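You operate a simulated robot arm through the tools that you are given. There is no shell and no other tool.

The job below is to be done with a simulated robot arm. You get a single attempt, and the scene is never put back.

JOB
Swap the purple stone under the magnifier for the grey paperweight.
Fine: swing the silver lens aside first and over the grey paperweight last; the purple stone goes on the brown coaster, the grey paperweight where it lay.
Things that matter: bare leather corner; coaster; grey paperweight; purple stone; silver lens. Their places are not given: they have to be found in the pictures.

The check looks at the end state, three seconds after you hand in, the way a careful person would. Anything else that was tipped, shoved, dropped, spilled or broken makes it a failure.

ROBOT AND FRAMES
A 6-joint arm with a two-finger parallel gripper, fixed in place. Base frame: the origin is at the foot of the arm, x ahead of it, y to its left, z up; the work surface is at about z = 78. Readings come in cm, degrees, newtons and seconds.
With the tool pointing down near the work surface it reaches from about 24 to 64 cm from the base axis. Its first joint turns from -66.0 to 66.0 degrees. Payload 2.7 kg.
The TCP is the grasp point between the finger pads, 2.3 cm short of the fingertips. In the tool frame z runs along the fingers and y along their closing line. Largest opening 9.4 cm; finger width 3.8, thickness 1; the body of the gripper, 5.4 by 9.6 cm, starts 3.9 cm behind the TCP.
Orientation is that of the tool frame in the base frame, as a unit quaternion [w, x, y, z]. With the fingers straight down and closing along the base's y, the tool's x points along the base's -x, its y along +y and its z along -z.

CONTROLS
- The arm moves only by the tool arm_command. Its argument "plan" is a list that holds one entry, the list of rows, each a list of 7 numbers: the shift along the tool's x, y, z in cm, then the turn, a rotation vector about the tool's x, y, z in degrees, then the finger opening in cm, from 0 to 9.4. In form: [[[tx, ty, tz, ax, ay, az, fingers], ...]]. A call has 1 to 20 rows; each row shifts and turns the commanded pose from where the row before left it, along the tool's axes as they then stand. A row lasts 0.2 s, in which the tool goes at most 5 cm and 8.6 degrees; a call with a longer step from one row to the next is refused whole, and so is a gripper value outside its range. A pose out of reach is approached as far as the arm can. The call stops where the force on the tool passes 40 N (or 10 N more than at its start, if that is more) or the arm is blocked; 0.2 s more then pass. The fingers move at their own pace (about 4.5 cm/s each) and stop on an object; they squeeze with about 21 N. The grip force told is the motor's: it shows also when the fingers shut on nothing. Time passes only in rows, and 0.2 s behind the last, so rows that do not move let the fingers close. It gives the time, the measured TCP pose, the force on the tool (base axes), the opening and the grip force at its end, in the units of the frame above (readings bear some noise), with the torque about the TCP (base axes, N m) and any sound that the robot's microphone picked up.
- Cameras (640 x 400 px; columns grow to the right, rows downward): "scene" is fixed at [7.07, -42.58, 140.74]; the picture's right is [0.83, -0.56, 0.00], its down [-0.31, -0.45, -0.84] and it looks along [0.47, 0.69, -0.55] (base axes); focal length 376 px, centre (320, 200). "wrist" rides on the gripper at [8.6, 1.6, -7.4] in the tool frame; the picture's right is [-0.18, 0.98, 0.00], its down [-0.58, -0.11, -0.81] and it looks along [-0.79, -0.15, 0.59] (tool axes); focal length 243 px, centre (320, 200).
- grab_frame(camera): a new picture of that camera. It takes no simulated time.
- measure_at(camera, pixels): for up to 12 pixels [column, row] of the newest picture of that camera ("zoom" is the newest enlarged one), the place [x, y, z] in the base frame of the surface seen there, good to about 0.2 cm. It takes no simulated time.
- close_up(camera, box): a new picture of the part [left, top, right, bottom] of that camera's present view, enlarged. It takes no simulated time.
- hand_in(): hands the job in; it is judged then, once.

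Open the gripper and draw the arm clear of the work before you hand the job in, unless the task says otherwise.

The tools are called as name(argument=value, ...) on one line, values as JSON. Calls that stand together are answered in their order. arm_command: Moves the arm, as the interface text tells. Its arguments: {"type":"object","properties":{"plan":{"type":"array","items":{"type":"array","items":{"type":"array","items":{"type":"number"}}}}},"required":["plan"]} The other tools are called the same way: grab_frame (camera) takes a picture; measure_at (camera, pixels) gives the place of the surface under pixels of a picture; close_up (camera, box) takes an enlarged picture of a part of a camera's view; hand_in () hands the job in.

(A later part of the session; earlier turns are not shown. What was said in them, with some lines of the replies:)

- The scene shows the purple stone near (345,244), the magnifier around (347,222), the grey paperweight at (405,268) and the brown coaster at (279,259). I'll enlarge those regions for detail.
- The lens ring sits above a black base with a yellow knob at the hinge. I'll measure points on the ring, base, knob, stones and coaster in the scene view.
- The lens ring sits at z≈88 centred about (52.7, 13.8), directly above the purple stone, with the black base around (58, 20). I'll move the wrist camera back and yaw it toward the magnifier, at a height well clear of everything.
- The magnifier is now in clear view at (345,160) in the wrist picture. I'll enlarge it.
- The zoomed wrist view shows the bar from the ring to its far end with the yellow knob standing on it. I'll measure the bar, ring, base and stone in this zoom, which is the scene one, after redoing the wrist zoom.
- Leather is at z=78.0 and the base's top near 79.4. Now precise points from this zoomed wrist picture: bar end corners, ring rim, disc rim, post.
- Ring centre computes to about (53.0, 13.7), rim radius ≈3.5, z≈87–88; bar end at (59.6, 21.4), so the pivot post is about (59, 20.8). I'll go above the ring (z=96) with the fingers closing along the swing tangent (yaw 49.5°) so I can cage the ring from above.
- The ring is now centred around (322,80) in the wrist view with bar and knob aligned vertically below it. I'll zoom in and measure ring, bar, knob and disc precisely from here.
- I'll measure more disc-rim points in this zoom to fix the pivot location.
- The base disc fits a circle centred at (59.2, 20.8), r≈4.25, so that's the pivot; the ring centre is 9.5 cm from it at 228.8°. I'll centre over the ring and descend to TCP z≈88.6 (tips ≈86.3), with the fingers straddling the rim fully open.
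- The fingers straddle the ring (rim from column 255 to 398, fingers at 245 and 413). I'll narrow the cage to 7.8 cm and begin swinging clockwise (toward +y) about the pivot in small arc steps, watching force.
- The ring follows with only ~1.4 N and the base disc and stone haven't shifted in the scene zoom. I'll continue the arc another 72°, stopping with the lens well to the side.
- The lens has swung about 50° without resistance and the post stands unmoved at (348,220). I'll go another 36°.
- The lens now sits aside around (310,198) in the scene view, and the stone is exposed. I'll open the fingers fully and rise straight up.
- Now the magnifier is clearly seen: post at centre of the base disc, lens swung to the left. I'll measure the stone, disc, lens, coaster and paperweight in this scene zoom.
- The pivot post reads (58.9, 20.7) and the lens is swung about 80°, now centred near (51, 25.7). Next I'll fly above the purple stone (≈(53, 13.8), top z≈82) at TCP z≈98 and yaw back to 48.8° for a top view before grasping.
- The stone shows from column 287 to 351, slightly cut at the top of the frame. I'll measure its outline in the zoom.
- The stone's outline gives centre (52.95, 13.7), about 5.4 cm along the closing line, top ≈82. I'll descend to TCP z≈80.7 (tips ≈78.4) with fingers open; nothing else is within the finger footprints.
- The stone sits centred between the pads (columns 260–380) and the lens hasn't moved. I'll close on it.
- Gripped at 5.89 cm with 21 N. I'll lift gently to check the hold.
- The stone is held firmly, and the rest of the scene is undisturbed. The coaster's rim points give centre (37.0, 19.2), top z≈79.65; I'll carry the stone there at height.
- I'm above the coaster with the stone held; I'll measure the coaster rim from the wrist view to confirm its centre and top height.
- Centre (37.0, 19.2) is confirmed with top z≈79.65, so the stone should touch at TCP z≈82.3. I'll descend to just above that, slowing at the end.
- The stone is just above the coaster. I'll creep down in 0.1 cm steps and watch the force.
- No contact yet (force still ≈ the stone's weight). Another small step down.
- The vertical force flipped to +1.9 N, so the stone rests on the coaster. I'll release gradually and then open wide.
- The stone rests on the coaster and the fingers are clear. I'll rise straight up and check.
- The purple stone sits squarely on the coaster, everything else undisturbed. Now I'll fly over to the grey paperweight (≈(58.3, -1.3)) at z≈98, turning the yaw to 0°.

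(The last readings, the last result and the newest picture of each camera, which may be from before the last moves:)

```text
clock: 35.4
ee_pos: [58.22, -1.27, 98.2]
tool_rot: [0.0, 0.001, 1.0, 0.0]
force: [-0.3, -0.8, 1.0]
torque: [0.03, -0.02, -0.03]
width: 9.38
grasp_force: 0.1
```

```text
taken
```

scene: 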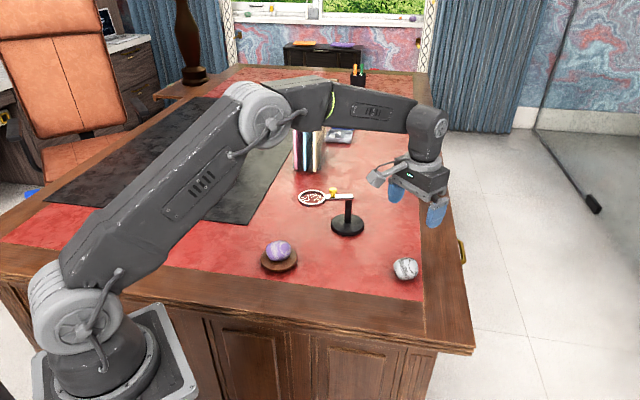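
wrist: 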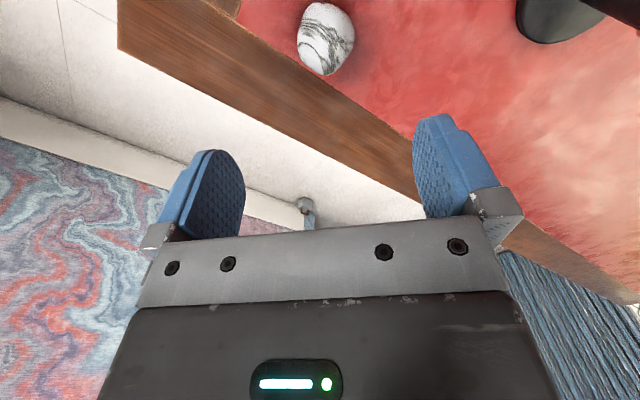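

The paperweight shows at (326,40) in the wrist view. I'll zoom and measure its outline.

close_up(camera="wrist", box=[260, 0, 390, 90])

measure_at(camera="wrist", pixels=[[299, 38], [353, 38], [326, 75], [310, 64], [345, 66], [310, 10], [342, 10], [326, 5], [326, 40], [326, 25], [326, 55], [336, 40]])

```text
4.44 times, centred on (325, 45) of wrist
```

zoom: 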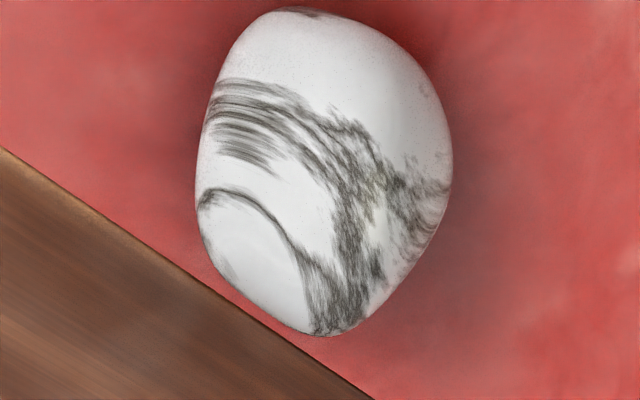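

```text
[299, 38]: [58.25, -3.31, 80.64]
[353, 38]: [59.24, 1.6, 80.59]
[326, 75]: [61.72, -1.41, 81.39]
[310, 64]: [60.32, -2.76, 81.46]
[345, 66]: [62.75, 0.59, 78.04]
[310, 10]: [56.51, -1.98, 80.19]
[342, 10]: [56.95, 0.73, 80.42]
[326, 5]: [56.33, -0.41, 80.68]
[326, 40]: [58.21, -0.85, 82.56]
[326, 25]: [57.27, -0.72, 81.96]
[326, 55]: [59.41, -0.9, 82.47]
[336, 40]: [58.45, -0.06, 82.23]
```

The paperweight's outline gives centre ≈(58.9, -0.85), width ≈5 along y, top ≈82.6. One finger will come down near the wooden border, so I'll check the border's height first.

measure_at(camera="wrist", pixels=[[270, 60], [250, 50], [230, 40], [290, 90], [265, 30], [280, 40], [370, 40], [390, 60], [326, 90], [330, 110]])

```text
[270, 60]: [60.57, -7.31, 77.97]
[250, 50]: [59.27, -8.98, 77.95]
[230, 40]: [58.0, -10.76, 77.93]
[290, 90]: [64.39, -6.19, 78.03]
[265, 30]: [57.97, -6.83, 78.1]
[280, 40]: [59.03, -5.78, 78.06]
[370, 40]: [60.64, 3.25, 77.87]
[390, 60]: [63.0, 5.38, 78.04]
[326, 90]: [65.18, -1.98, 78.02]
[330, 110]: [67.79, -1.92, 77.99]
```

The border is flush at z≈78. I'll centre over the paperweight and descend to TCP z≈80.7.

arm_command(plan=[[[-0.63, 0.42, 2.0, 0, 0, 0, 9.4], [0, 0, 3, 0, 0, 0, 9.4], [0, 0, 3, 0, 0, 0, 9.4], [0, 0, 3, 0, 0, 0, 9.4], [0, 0, 2.5, 0, 0, 0, 9.4], [0, 0, 1.5, 0, 0, 0, 9.4], [0, 0, 1.2, 0, 0, 0, 9.4], [0, 0, 0.8, 0, 0, 0, 9.4], [0, 0, 0.5, 0, 0, 0, 9.4], [0, 0, 0, 0, 0, 0, 9.4]]])

grab_frame(camera="wrist")

close_up(camera="scene", box=[330, 180, 470, 300])

```text
clock: 37.6
ee_pos: [58.8, -0.81, 80.64]
tool_rot: [-0.001, 0.0, 1.0, 0.0]
force: [0.0, 0.6, 0.0]
torque: [0.0, 0.02, -0.04]
width: 9.42
grasp_force: 0.1
```

```text
taken
```

wrist: 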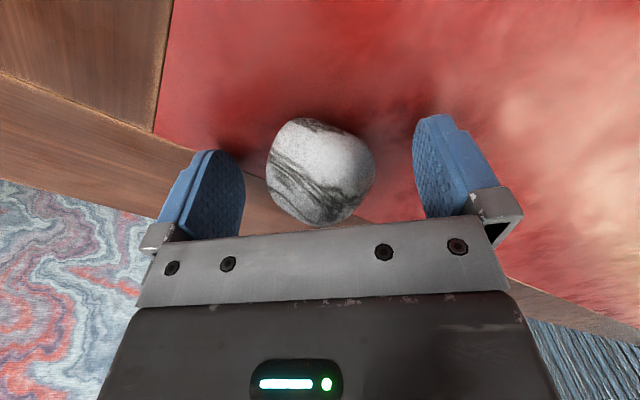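

```text
3.33 times, centred on (400, 240) of scene
```

zoom: 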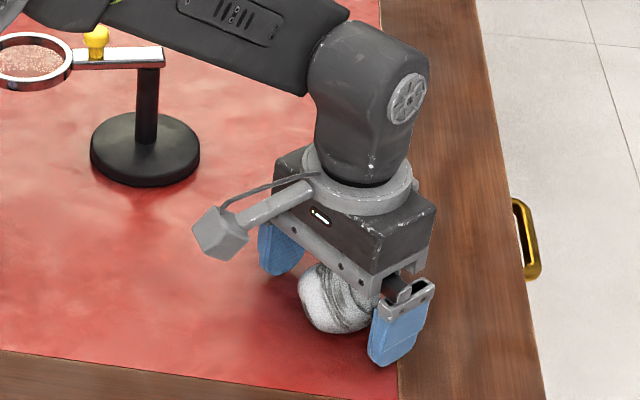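

The paperweight is centred between the pads (columns 266–375). Closing on it.

arm_command(plan=[[[0, 0, 0, 0, 0, 0, 7.5], [0, 0, 0, 0, 0, 0, 6.2], [0, 0, 0, 0, 0, 0, 5.0], [0, 0, 0, 0, 0, 0, 4.0], [0, 0, 0, 0, 0, 0, 3.0], [0, 0, 0, 0, 0, 0, 3.0]]])

grab_frame(camera="wrist")

```text
clock: 39.0
ee_pos: [58.88, -1.01, 80.57]
tool_rot: [0.0, 0.0, 1.0, -0.001]
force: [0.4, -1.2, 0.1]
torque: [-0.04, 0.0, -0.02]
width: 5.4
grasp_force: 21.5
```

```text
taken
```

wrist: 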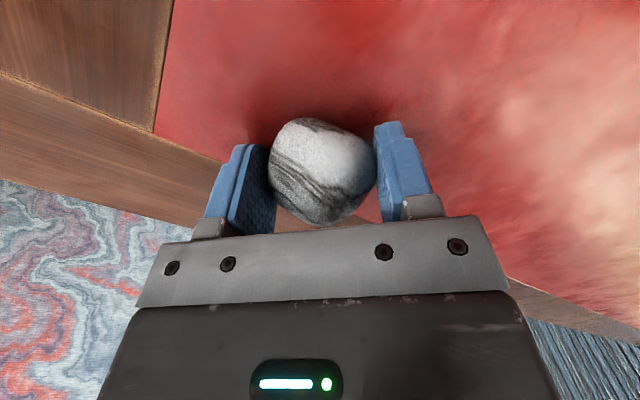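

Gripped at 5.4 cm with 21 N. I'll lift gently.

arm_command(plan=[[[0, 0, -0.3, 0, 0, 0, 3.0], [0, 0, -0.5, 0, 0, 0, 3.0], [0, 0, -1, 0, 0, 0, 3.0], [0, 0, -1.5, 0, 0, 0, 3.0], [0, 0, -2, 0, 0, 0, 3.0], [0, 0, -2, 0, 0, 0, 3.0], [0, 0, -2.5, 0, 0, 0, 3.0], [0, 0, -2.5, 0, 0, 0, 3.0], [0, 0, -2.2, 0, 0, 0, 3.0], [0, 0, 0, 0, 0, 0, 3.0]]])

grab_frame(camera="wrist")

```text
clock: 41.2
ee_pos: [58.92, -0.88, 95.21]
tool_rot: [-0.001, -0.001, 1.0, 0.0]
force: [0.0, -0.2, -2.1]
torque: [-0.02, -0.01, -0.01]
width: 5.43
grasp_force: 20.9
```

```text
taken
```

wrist: 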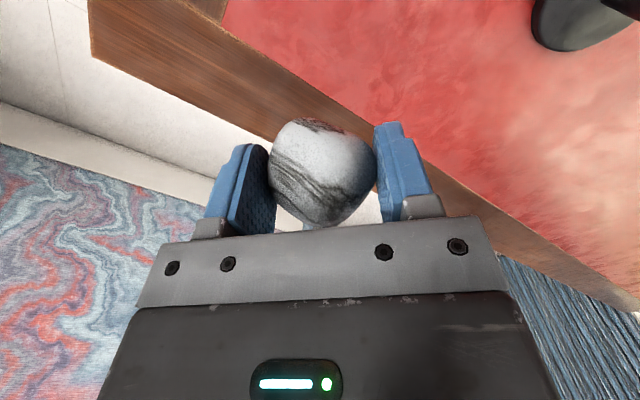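

The paperweight is held securely. I'll carry it at z≈95 to above the purple stone's old spot (52.95, 13.7) and yaw to 48.8° so the gripper clears the magnifier.

arm_command(plan=[[[0.36, 0.876, 0, 0, 0, 0, 3.0], [0.71, 1.75, 0, 0, 0, 0, 3.0], [0.95, 2.34, 0, 0, 0, 0, 3.0], [0.95, 2.34, 0, 0, 0, 0, 3.0], [0.95, 2.34, 0, 0, 0, 0, 3.0], [0.95, 2.34, 0, 0, 0, 0, 3.0], [0.71, 1.75, 0, 0, 0, 0, 3.0], [0.36, 0.876, 0, 0, 0, 0, 3.0], [0, 0, 0, 0, 0, -7, 3.0], [0, 0, 0, 0, 0, -7, 3.0], [0, 0, 0, 0, 0, -7, 3.0], [0, 0, 0, 0, 0, -7, 3.0], [0, 0, 0, 0, 0, -7, 3.0], [0, 0, 0, 0, 0, -7, 3.0], [0, 0, 0, 0, 0, -6.8, 3.0], [0, 0, 0, 0, 0, 0, 3.0], [0, 0, 0, 0, 0, 0, 3.0]]])

grab_frame(camera="wrist")

grab_frame(camera="scene")

```text
clock: 44.8
ee_pos: [52.96, 13.83, 95.29]
tool_rot: [-0.001, -0.413, 0.911, 0.0]
force: [-0.1, -0.5, -1.9]
torque: [0.02, -0.02, 0.01]
width: 5.41
grasp_force: 21.1
```

```text
taken
```

wrist: 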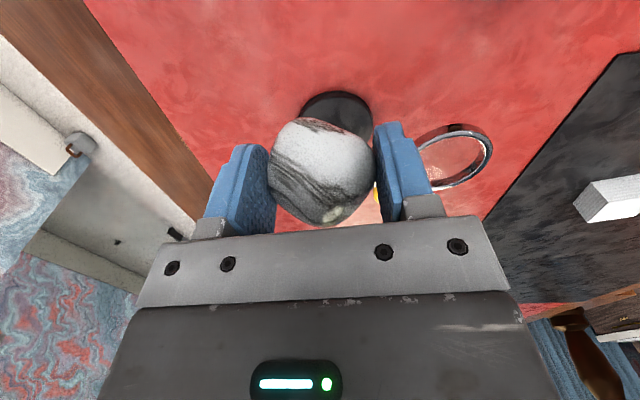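

```text
taken
```

scene: 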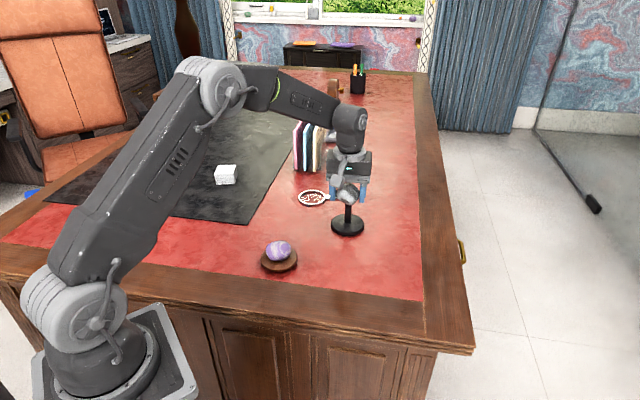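

Above the target with the paperweight held. I'll descend to just above the surface (contact expected at TCP z≈80.6).

arm_command(plan=[[[0.1, -0.08, 1.5, 0, 0, 0, 3.0], [0, 0, 2.5, 0, 0, 0, 3.0], [0, 0, 3, 0, 0, 0, 3.0], [0, 0, 3, 0, 0, 0, 3.0], [0, 0, 2, 0, 0, 0, 3.0], [0, 0, 1.2, 0, 0, 0, 3.0], [0, 0, 0.7, 0, 0, 0, 3.0], [0, 0, 0.4, 0, 0, 0, 3.0], [0, 0, 0, 0, 0, 0, 3.0], [0, 0, 0, 0, 0, 0, 3.0]]])

close_up(camera="scene", box=[280, 170, 420, 280])

```text
clock: 47.0
ee_pos: [52.84, 13.64, 80.87]
tool_rot: [0.0, -0.413, 0.911, 0.0]
force: [-0.9, -0.8, -1.0]
torque: [0.02, -0.02, 0.02]
width: 5.4
grasp_force: 21.0
```

```text
3.64 times, centred on (350, 225) of scene
```

zoom: 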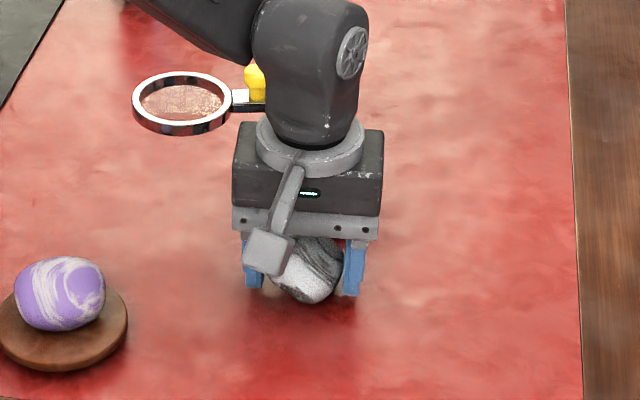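

Close to the surface now. Creeping down by small steps to feel contact.

arm_command(plan=[[[0, 0, 0.1, 0, 0, 0, 3.0], [0, 0, 0.08, 0, 0, 0, 3.0], [0, 0, 0, 0, 0, 0, 3.0]]])

```text
clock: 47.8
ee_pos: [52.94, 13.55, 80.81]
tool_rot: [0.0, -0.412, 0.911, 0.0]
force: [-0.6, -0.2, -1.4]
torque: [0.0, 0.01, -0.01]
width: 5.42
grasp_force: 20.9
```

Still −1.4 N (no contact); another small step.

arm_command(plan=[[[0, 0, 0.08, 0, 0, 0, 3.0], [0, 0, 0.05, 0, 0, 0, 3.0], [0, 0, 0, 0, 0, 0, 3.0]]])

```text
clock: 48.6
ee_pos: [52.94, 13.63, 80.67]
tool_rot: [0.0, -0.413, 0.911, 0.0]
force: [-3.8, -1.0, 5.6]
torque: [0.01, 0.08, -0.01]
width: 5.45
grasp_force: 21.1
```

Contact: +5.6 N vertical. The paperweight is on the leather; I'll release gradually and open.

arm_command(plan=[[[0, 0, -0.04, 0, 0, 0, 5.4], [0, 0, 0, 0, 0, 0, 5.7], [0, 0, 0, 0, 0, 0, 6.1], [0, 0, 0, 0, 0, 0, 6.8], [0, 0, 0, 0, 0, 0, 7.8], [0, 0, 0, 0, 0, 0, 8.8], [0, 0, 0, 0, 0, 0, 9.4], [0, 0, 0, 0, 0, 0, 9.4]]])

grab_frame(camera="wrist")

```text
clock: 50.4
ee_pos: [52.95, 13.64, 80.65]
tool_rot: [0.001, -0.413, 0.911, 0.0]
force: [-0.6, 0.3, 0.1]
torque: [-0.02, -0.01, 0.0]
width: 9.38
grasp_force: 0.1
```

```text
taken
```

wrist: 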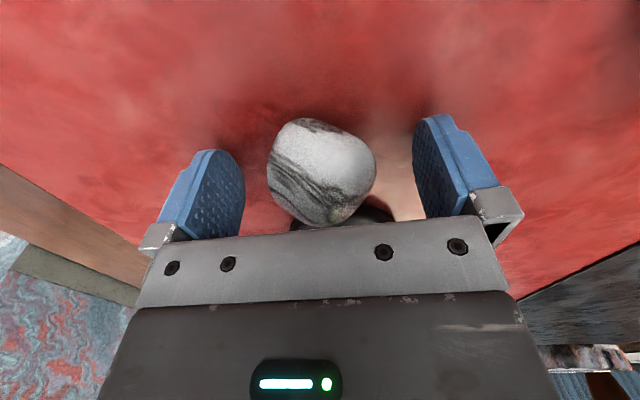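

The paperweight stands free between the open fingers. Rising straight up to z≈98 and checking its position.

arm_command(plan=[[[0, 0, -0.8, 0, 0, 0, 9.4], [0, 0, -1.5, 0, 0, 0, 9.4], [0, 0, -2.5, 0, 0, 0, 9.4], [0, 0, -3, 0, 0, 0, 9.4], [0, 0, -3, 0, 0, 0, 9.4], [0, 0, -3, 0, 0, 0, 9.4], [0, 0, -3, 0, 0, 0, 9.4], [0, 0, -1.5, 0, 0, 0, 9.4], [0, 0, 0, 0, 0, 0, 9.4]]])

grab_frame(camera="wrist")

close_up(camera="scene", box=[240, 170, 440, 295])

```text
clock: 52.4
ee_pos: [53.03, 13.51, 99.15]
tool_rot: [0.0, -0.413, 0.911, 0.0]
force: [-0.2, -0.3, 0.7]
torque: [0.02, 0.02, -0.03]
width: 9.42
grasp_force: 0.1
```

```text
taken
```

wrist: 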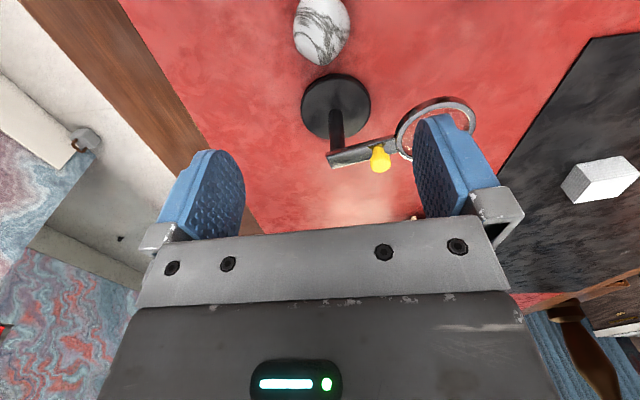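

```text
3.20 times, centred on (340, 232) of scene
```

zoom: 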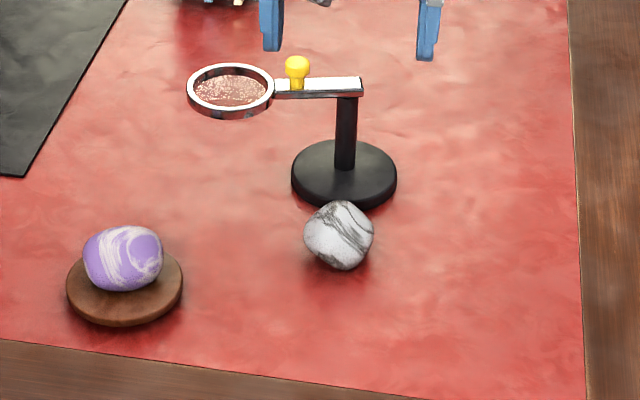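

The paperweight sits at zoom (339,236), where the stone was (338,238). I'll measure it and the lens ring's current position for the return swing.

measure_at(camera="zoom", pixels=[[190, 92], [272, 92], [231, 67], [229, 112], [362, 84], [296, 62], [307, 236], [372, 236], [340, 205], [340, 265], [340, 225], [358, 93]])

measure_at(camera="wrist", pixels=[[398, 128], [440, 103], [474, 125], [380, 158], [331, 160], [395, 150], [404, 110], [295, 25], [349, 25], [322, 60], [322, 25], [322, 5]])

```text
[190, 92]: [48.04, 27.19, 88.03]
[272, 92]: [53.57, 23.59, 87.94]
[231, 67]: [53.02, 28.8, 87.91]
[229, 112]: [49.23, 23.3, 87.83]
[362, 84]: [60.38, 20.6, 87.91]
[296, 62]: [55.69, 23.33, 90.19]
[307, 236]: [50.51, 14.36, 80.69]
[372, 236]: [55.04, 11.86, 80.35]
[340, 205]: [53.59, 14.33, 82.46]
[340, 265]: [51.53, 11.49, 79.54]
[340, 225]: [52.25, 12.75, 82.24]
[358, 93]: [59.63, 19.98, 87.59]
```

```text
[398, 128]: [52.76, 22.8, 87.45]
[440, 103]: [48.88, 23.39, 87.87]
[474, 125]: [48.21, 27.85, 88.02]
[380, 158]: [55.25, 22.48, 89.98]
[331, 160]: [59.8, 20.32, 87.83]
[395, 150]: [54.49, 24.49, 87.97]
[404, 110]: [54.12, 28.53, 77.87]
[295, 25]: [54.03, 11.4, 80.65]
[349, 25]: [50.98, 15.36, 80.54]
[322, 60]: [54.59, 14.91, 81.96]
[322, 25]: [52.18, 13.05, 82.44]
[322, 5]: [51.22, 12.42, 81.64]
```

The paperweight's outline midpoint (52.5, 13.4) matches the purple stone's earlier one, so it lies where the stone lay. The lens ring is centred at (50.95, 25.7), at 149.3° about the pivot; I'll move above it with yaw −30.7° at z≈99.

arm_command(plan=[[[-1.56, 1.92, 0, 0, 0, 0, 9.4], [-1.56, 1.92, 0, 0, 0, 0, 9.4], [-1.56, 1.92, 0, 0, 0, 0, 9.4], [-1.56, 1.92, 0, 0, 0, 0, 9.4], [-1.56, 1.92, 0, 0, 0, 0, 9.4], [0, 0, 0, 0, 0, 7.95, 9.4], [0, 0, 0, 0, 0, 7.95, 9.4], [0, 0, 0, 0, 0, 7.95, 9.4], [0, 0, 0, 0, 0, 7.95, 9.4], [0, 0, 0, 0, 0, 7.95, 9.4], [0, 0, 0, 0, 0, 7.95, 9.4], [0, 0, 0, 0, 0, 7.95, 9.4], [0, 0, 0, 0, 0, 7.95, 9.4], [0, 0, 0, 0, 0, 7.95, 9.4], [0, 0, 0, 0, 0, 7.95, 9.4], [0, 0, 0, 0, 0, 0, 9.4], [0, 0, 0, 0, 0, 0, 9.4]]])

grab_frame(camera="wrist")

```text
clock: 56.0
ee_pos: [50.94, 25.84, 98.88]
tool_rot: [0.0, 0.266, 0.964, 0.001]
force: [-0.2, -0.1, 0.1]
torque: [-0.02, 0.05, -0.01]
width: 9.42
grasp_force: 0.1
```

```text
taken
```

wrist: 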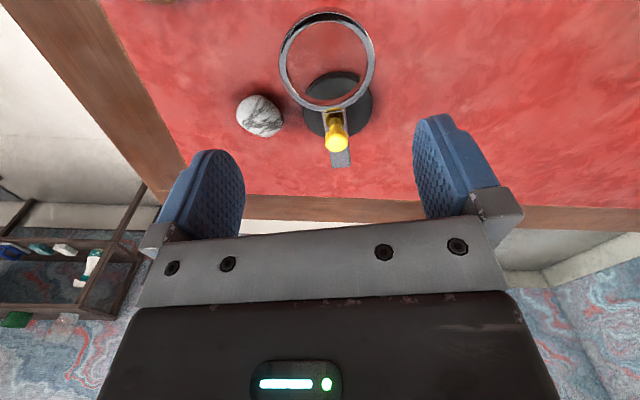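

The ring is at about (328,60), slightly right of the tool's centre line. I'll measure its rim to centre the cage properly.

measure_at(camera="wrist", pixels=[[283, 60], [373, 60], [328, 18], [328, 102], [296, 92], [360, 92], [296, 28], [360, 28], [333, 163], [347, 163], [336, 140]])

close_up(camera="wrist", box=[230, 0, 420, 180])

```text
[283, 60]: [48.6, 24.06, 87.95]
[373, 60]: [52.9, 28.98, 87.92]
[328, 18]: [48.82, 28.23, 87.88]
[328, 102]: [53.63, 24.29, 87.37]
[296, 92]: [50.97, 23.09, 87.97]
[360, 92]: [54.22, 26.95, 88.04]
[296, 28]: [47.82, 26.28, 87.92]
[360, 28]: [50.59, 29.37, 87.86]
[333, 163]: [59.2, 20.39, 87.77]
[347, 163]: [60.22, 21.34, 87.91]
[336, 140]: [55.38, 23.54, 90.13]
```

```text
2.22 times, centred on (325, 90) of wrist
```

zoom: 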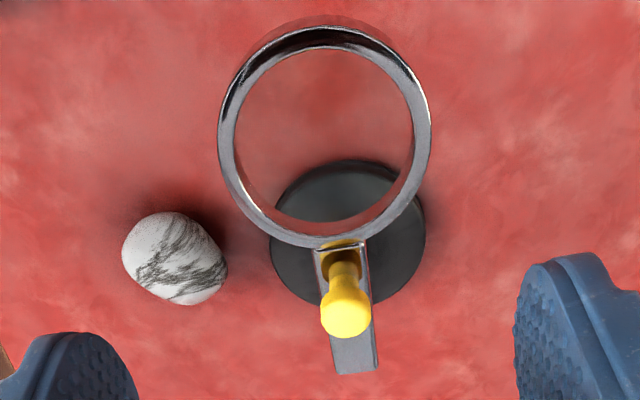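

The wrist rim points put the ring centre at about (51.1, 26.3) (145.7° about the pivot). I'll shift 0.55 cm, turn 3.6° to align, and descend to z≈88.6 with fingers fully open around the ring.

arm_command(plan=[[[0.15, 0.55, 0, 0, 0, 3.6, 9.4], [0, 0, 1.0, 0, 0, 0, 9.4], [0, 0, 2.0, 0, 0, 0, 9.4], [0, 0, 2.5, 0, 0, 0, 9.4], [0, 0, 2.0, 0, 0, 0, 9.4], [0, 0, 1.5, 0, 0, 0, 9.4], [0, 0, 0.8, 0, 0, 0, 9.4], [0, 0, 0.48, 0, 0, 0, 9.4], [0, 0, 0, 0, 0, 0, 9.4]]])

grab_frame(camera="wrist")

close_up(camera="scene", box=[260, 150, 400, 270])

```text
clock: 58.0
ee_pos: [50.86, 26.33, 88.64]
tool_rot: [0.0, 0.295, 0.955, 0.0]
force: [0.3, 0.3, 0.1]
torque: [-0.02, 0.02, -0.06]
width: 9.4
grasp_force: 0.1
```

```text
taken
```

wrist: 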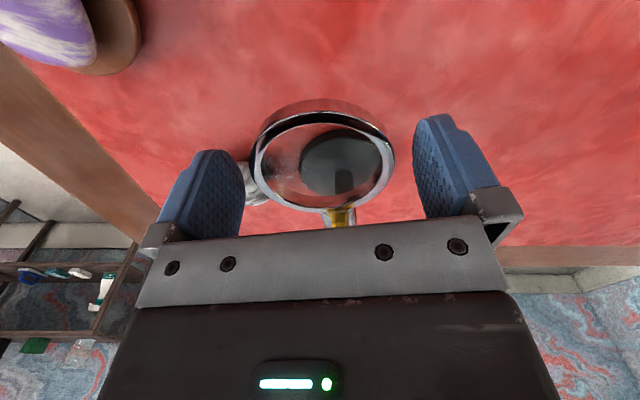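

```text
3.33 times, centred on (330, 210) of scene
```

zoom: 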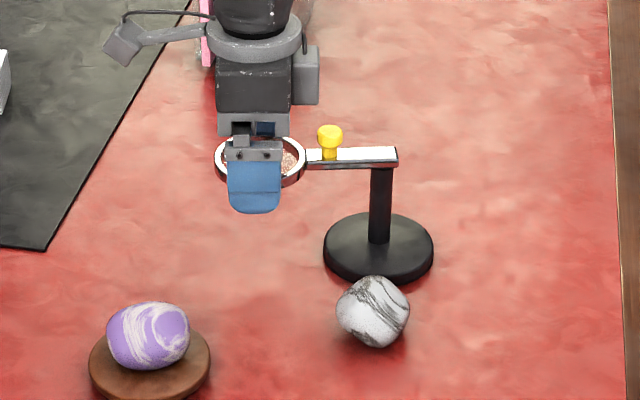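

The ring is centred between the fingers (columns 250–395). I'll narrow the cage to 7.8 and swing it back counter-clockwise, first 60°.

arm_command(plan=[[[0, 0, 0, 0, 0, 0, 7.8], [0, 0, 0, 0, 0, 0, 7.8], [-0.013, -0.508, 0, 0, 0, -3, 7.8], [-0.013, -0.508, 0, 0, 0, -3, 7.8], [-0.013, -0.508, 0, 0, 0, -3, 7.8], [-0.013, -0.508, 0, 0, 0, -3, 7.8], [-0.0236, -0.677, 0, 0, 0, -4, 7.8], [-0.0236, -0.677, 0, 0, 0, -4, 7.8], [-0.0236, -0.677, 0, 0, 0, -4, 7.8], [-0.0236, -0.677, 0, 0, 0, -4, 7.8], [-0.0236, -0.677, 0, 0, 0, -4, 7.8], [-0.0236, -0.677, 0, 0, 0, -4, 7.8], [-0.0236, -0.677, 0, 0, 0, -4, 7.8], [-0.0236, -0.677, 0, 0, 0, -4, 7.8], [-0.0236, -0.677, 0, 0, 0, -4, 7.8], [-0.0236, -0.677, 0, 0, 0, -4, 7.8], [-0.0236, -0.677, 0, 0, 0, -4, 7.8], [-0.0236, -0.677, 0, 0, 0, -4, 7.8], [0, 0, 0, 0, 0, 0, 7.8]]])

grab_frame(camera="wrist")

close_up(camera="scene", box=[260, 150, 400, 270])

```text
clock: 62.0
ee_pos: [50.23, 16.59, 88.71]
tool_rot: [0.0, -0.223, 0.975, 0.0]
force: [0.3, -0.1, -0.6]
torque: [0.03, 0.0, -0.03]
width: 7.79
grasp_force: 0.1
```

```text
taken
```

wrist: 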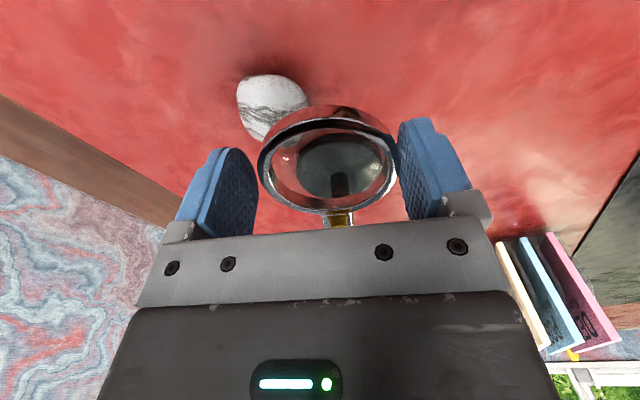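

```text
3.33 times, centred on (330, 210) of scene
```

zoom: 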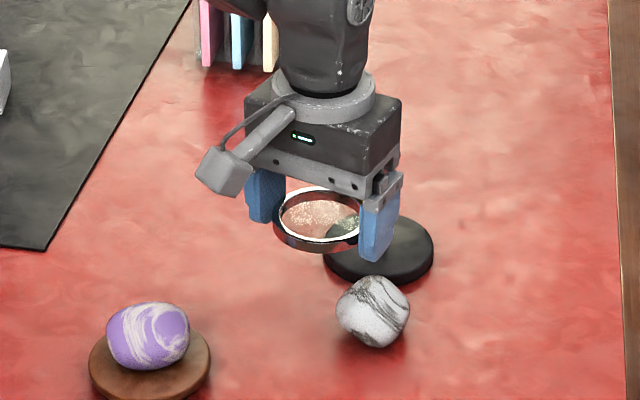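

The return swing is smooth, with the ring against the trailing (right) finger. I'll complete the remaining ~25.8° to bring the ring back over the paperweight.

arm_command(plan=[[[-0.0236, -0.677, 0, 0, 0, -4, 7.8], [-0.0236, -0.677, 0, 0, 0, -4, 7.8], [-0.0236, -0.677, 0, 0, 0, -4, 7.8], [-0.0236, -0.677, 0, 0, 0, -4, 7.8], [-0.0236, -0.677, 0, 0, 0, -4, 7.8], [-0.013, -0.508, 0, 0, 0, -3, 7.8], [-0.006, -0.339, 0, 0, 0, -2, 7.8], [-0.001, -0.135, 0, 0, 0, -0.8, 7.8], [0, 0, 0, 0, 0, 0, 7.8]]])

grab_frame(camera="wrist")

close_up(camera="scene", box=[240, 170, 440, 295])

```text
clock: 64.0
ee_pos: [52.9, 13.14, 88.68]
tool_rot: [0.0, -0.435, 0.901, 0.0]
force: [0.8, -0.6, 0.2]
torque: [0.0, 0.02, 0.0]
width: 7.83
grasp_force: 0.1
```

```text
taken
```

wrist: 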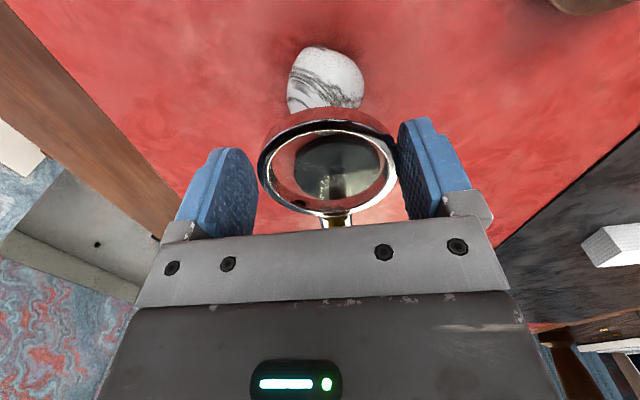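

```text
3.20 times, centred on (340, 232) of scene
```

zoom: 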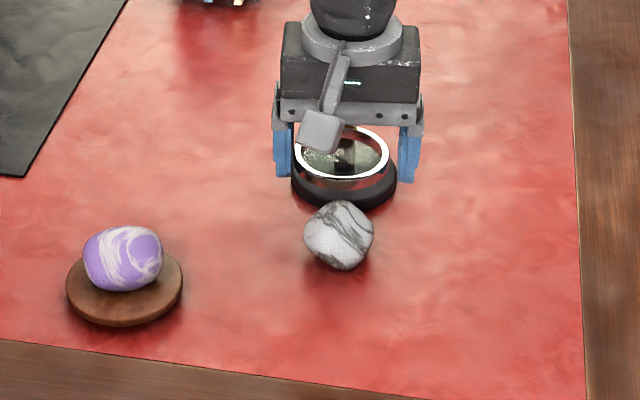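

In the same zoom box, the ring spans about (294–389, 153), the same as at the start (294–390). I'll open the fingers fully and rise straight up.

arm_command(plan=[[[0, 0, 0, 0, 0, 0, 8.6], [0, 0, 0, 0, 0, 0, 9.4], [0, 0, 0, 0, 0, 0, 9.4], [0, 0, 0, 0, 0, 0, 9.4], [0, 0, -1, 0, 0, 0, 9.4], [0, 0, -1.5, 0, 0, 0, 9.4], [0, 0, -2.5, 0, 0, 0, 9.4], [0, 0, -3, 0, 0, 0, 9.4], [0, 0, -2.5, 0, 0, 0, 9.4], [0, 0, 0, 0, 0, 0, 9.4]]])

grab_frame(camera="wrist")

close_up(camera="scene", box=[240, 170, 440, 295])

```text
clock: 66.2
ee_pos: [52.94, 13.2, 99.17]
tool_rot: [0.0, -0.434, 0.901, 0.0]
force: [0.1, 0.4, 0.1]
torque: [0.0, -0.02, 0.01]
width: 9.42
grasp_force: 0.0
```

```text
taken
```

wrist: 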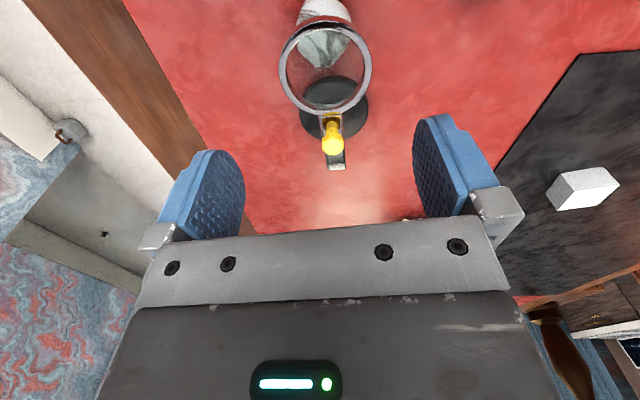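

```text
3.20 times, centred on (340, 232) of scene
```

zoom: 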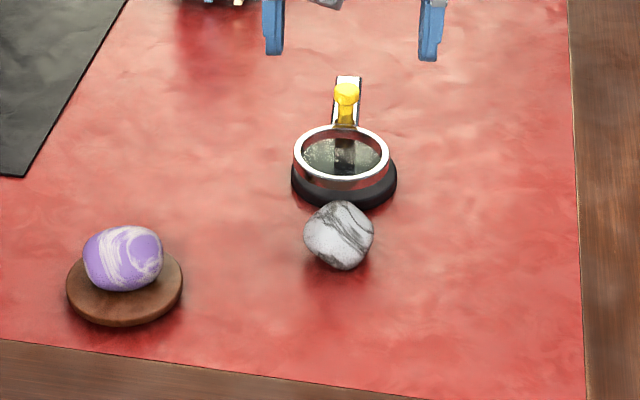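

The lens is back in essentially the original position over the paperweight. I'll verify by measuring the ring from the wrist view.

measure_at(camera="wrist", pixels=[[282, 68], [369, 68], [326, 26], [326, 110], [294, 99], [357, 99], [294, 37], [357, 37], [333, 140]])

grab_frame(camera="scene")

```text
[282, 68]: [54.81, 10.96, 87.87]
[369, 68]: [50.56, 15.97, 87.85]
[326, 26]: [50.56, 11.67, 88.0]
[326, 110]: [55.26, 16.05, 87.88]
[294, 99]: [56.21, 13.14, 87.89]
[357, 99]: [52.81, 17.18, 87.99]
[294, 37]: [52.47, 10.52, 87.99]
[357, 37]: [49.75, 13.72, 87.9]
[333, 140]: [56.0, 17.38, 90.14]
```

```text
taken
```

scene: 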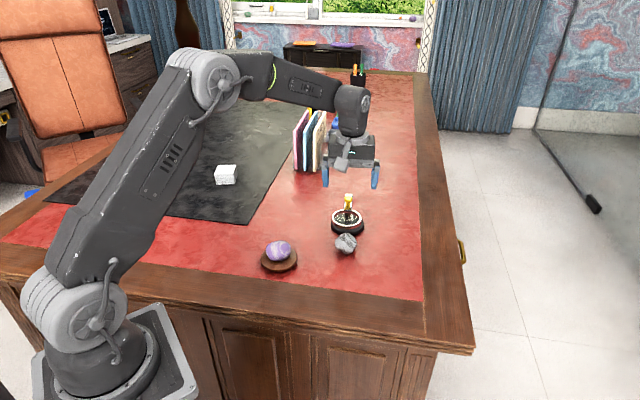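

The ring centre measures (52.8, 13.65), matching its original place, directly over the paperweight. I'll draw the arm up and back, clear of the work, with the gripper open.

arm_command(plan=[[[0, 0, -2.5, 0, 0, 0, 9.4], [0, 0, -3, 0, 0, 0, 9.4], [1.5, 0.2, -1.5, 0, 0, 0, 9.4], [3, 0.3, 0, 0, 0, 0, 9.4], [3, 0.3, 0, 0, 0, 0, 9.4], [3, 0.3, 0, 0, 0, 0, 9.4], [3, 0.3, 0, 0, 0, 0, 9.4], [2, 0.2, 0, 0, 0, 0, 9.4], [0, 0, 0, 0, 0, 0, 9.4], [0, 0, 0, 0, 0, 0, 9.4]]])

grab_frame(camera="scene")

close_up(camera="scene", box=[240, 170, 440, 295])

grab_frame(camera="wrist")

```text
clock: 68.4
ee_pos: [42.14, 2.18, 106.18]
tool_rot: [0.0, -0.435, 0.901, -0.001]
force: [0.1, 0.6, -0.1]
torque: [0.01, 0.0, 0.04]
width: 9.41
grasp_force: 0.0
```

```text
taken
```

scene: 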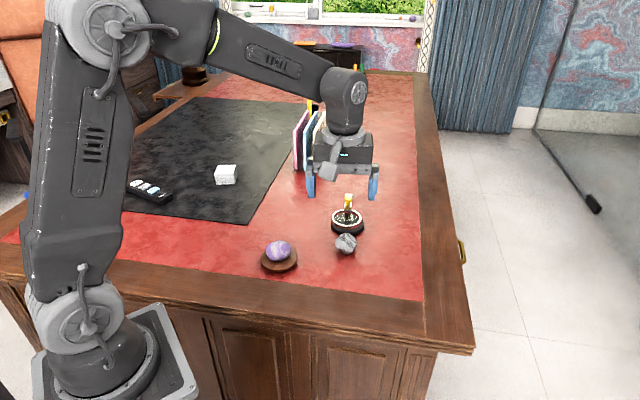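

```text
3.20 times, centred on (340, 232) of scene
```

zoom: 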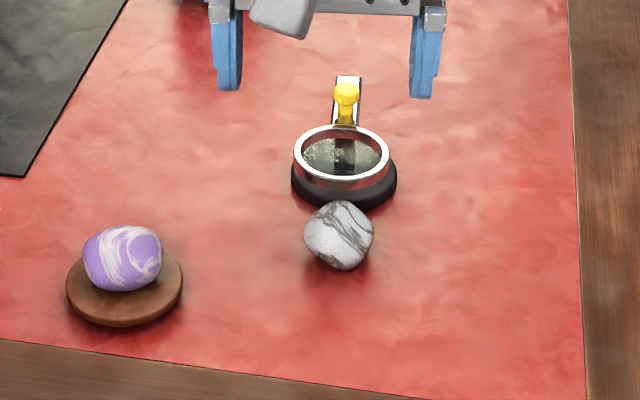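

```text
taken
```

wrist: 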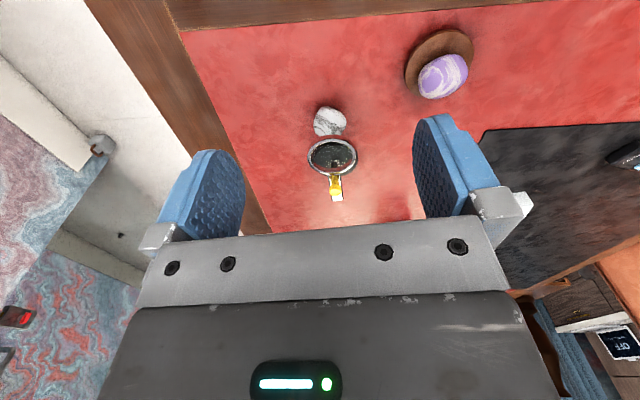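

The purple stone rests on the coaster at zoom (123,258). The grey paperweight lies where the stone was, at (339,236), with the lens back over it. The leather corner is bare, nothing else was disturbed, and the open gripper is clear of the work, so I'm handing in.

hand_in()

```text
The job is handed in.
```

The swap is done and the job is handed in; I haven't been told the result of the check.

- **Purple stone:** it rests on the brown coaster, roughly centred.
- **Grey paperweight:** it lies where the purple stone was. Its measured outline matches the stone's earlier position to within about 0.2 cm.
- **Silver lens:** I swung it aside first and brought it back last. The ring is centred at about (52.8, 13.65), within about 0.2 cm of where it started, directly over the paperweight.
- **Everything else:** the last pictures show the magnifier base, the coaster and the other desk items undisturbed, and the leather corner is bare.

The gripper is open, and the arm is raised and drawn back from the work.
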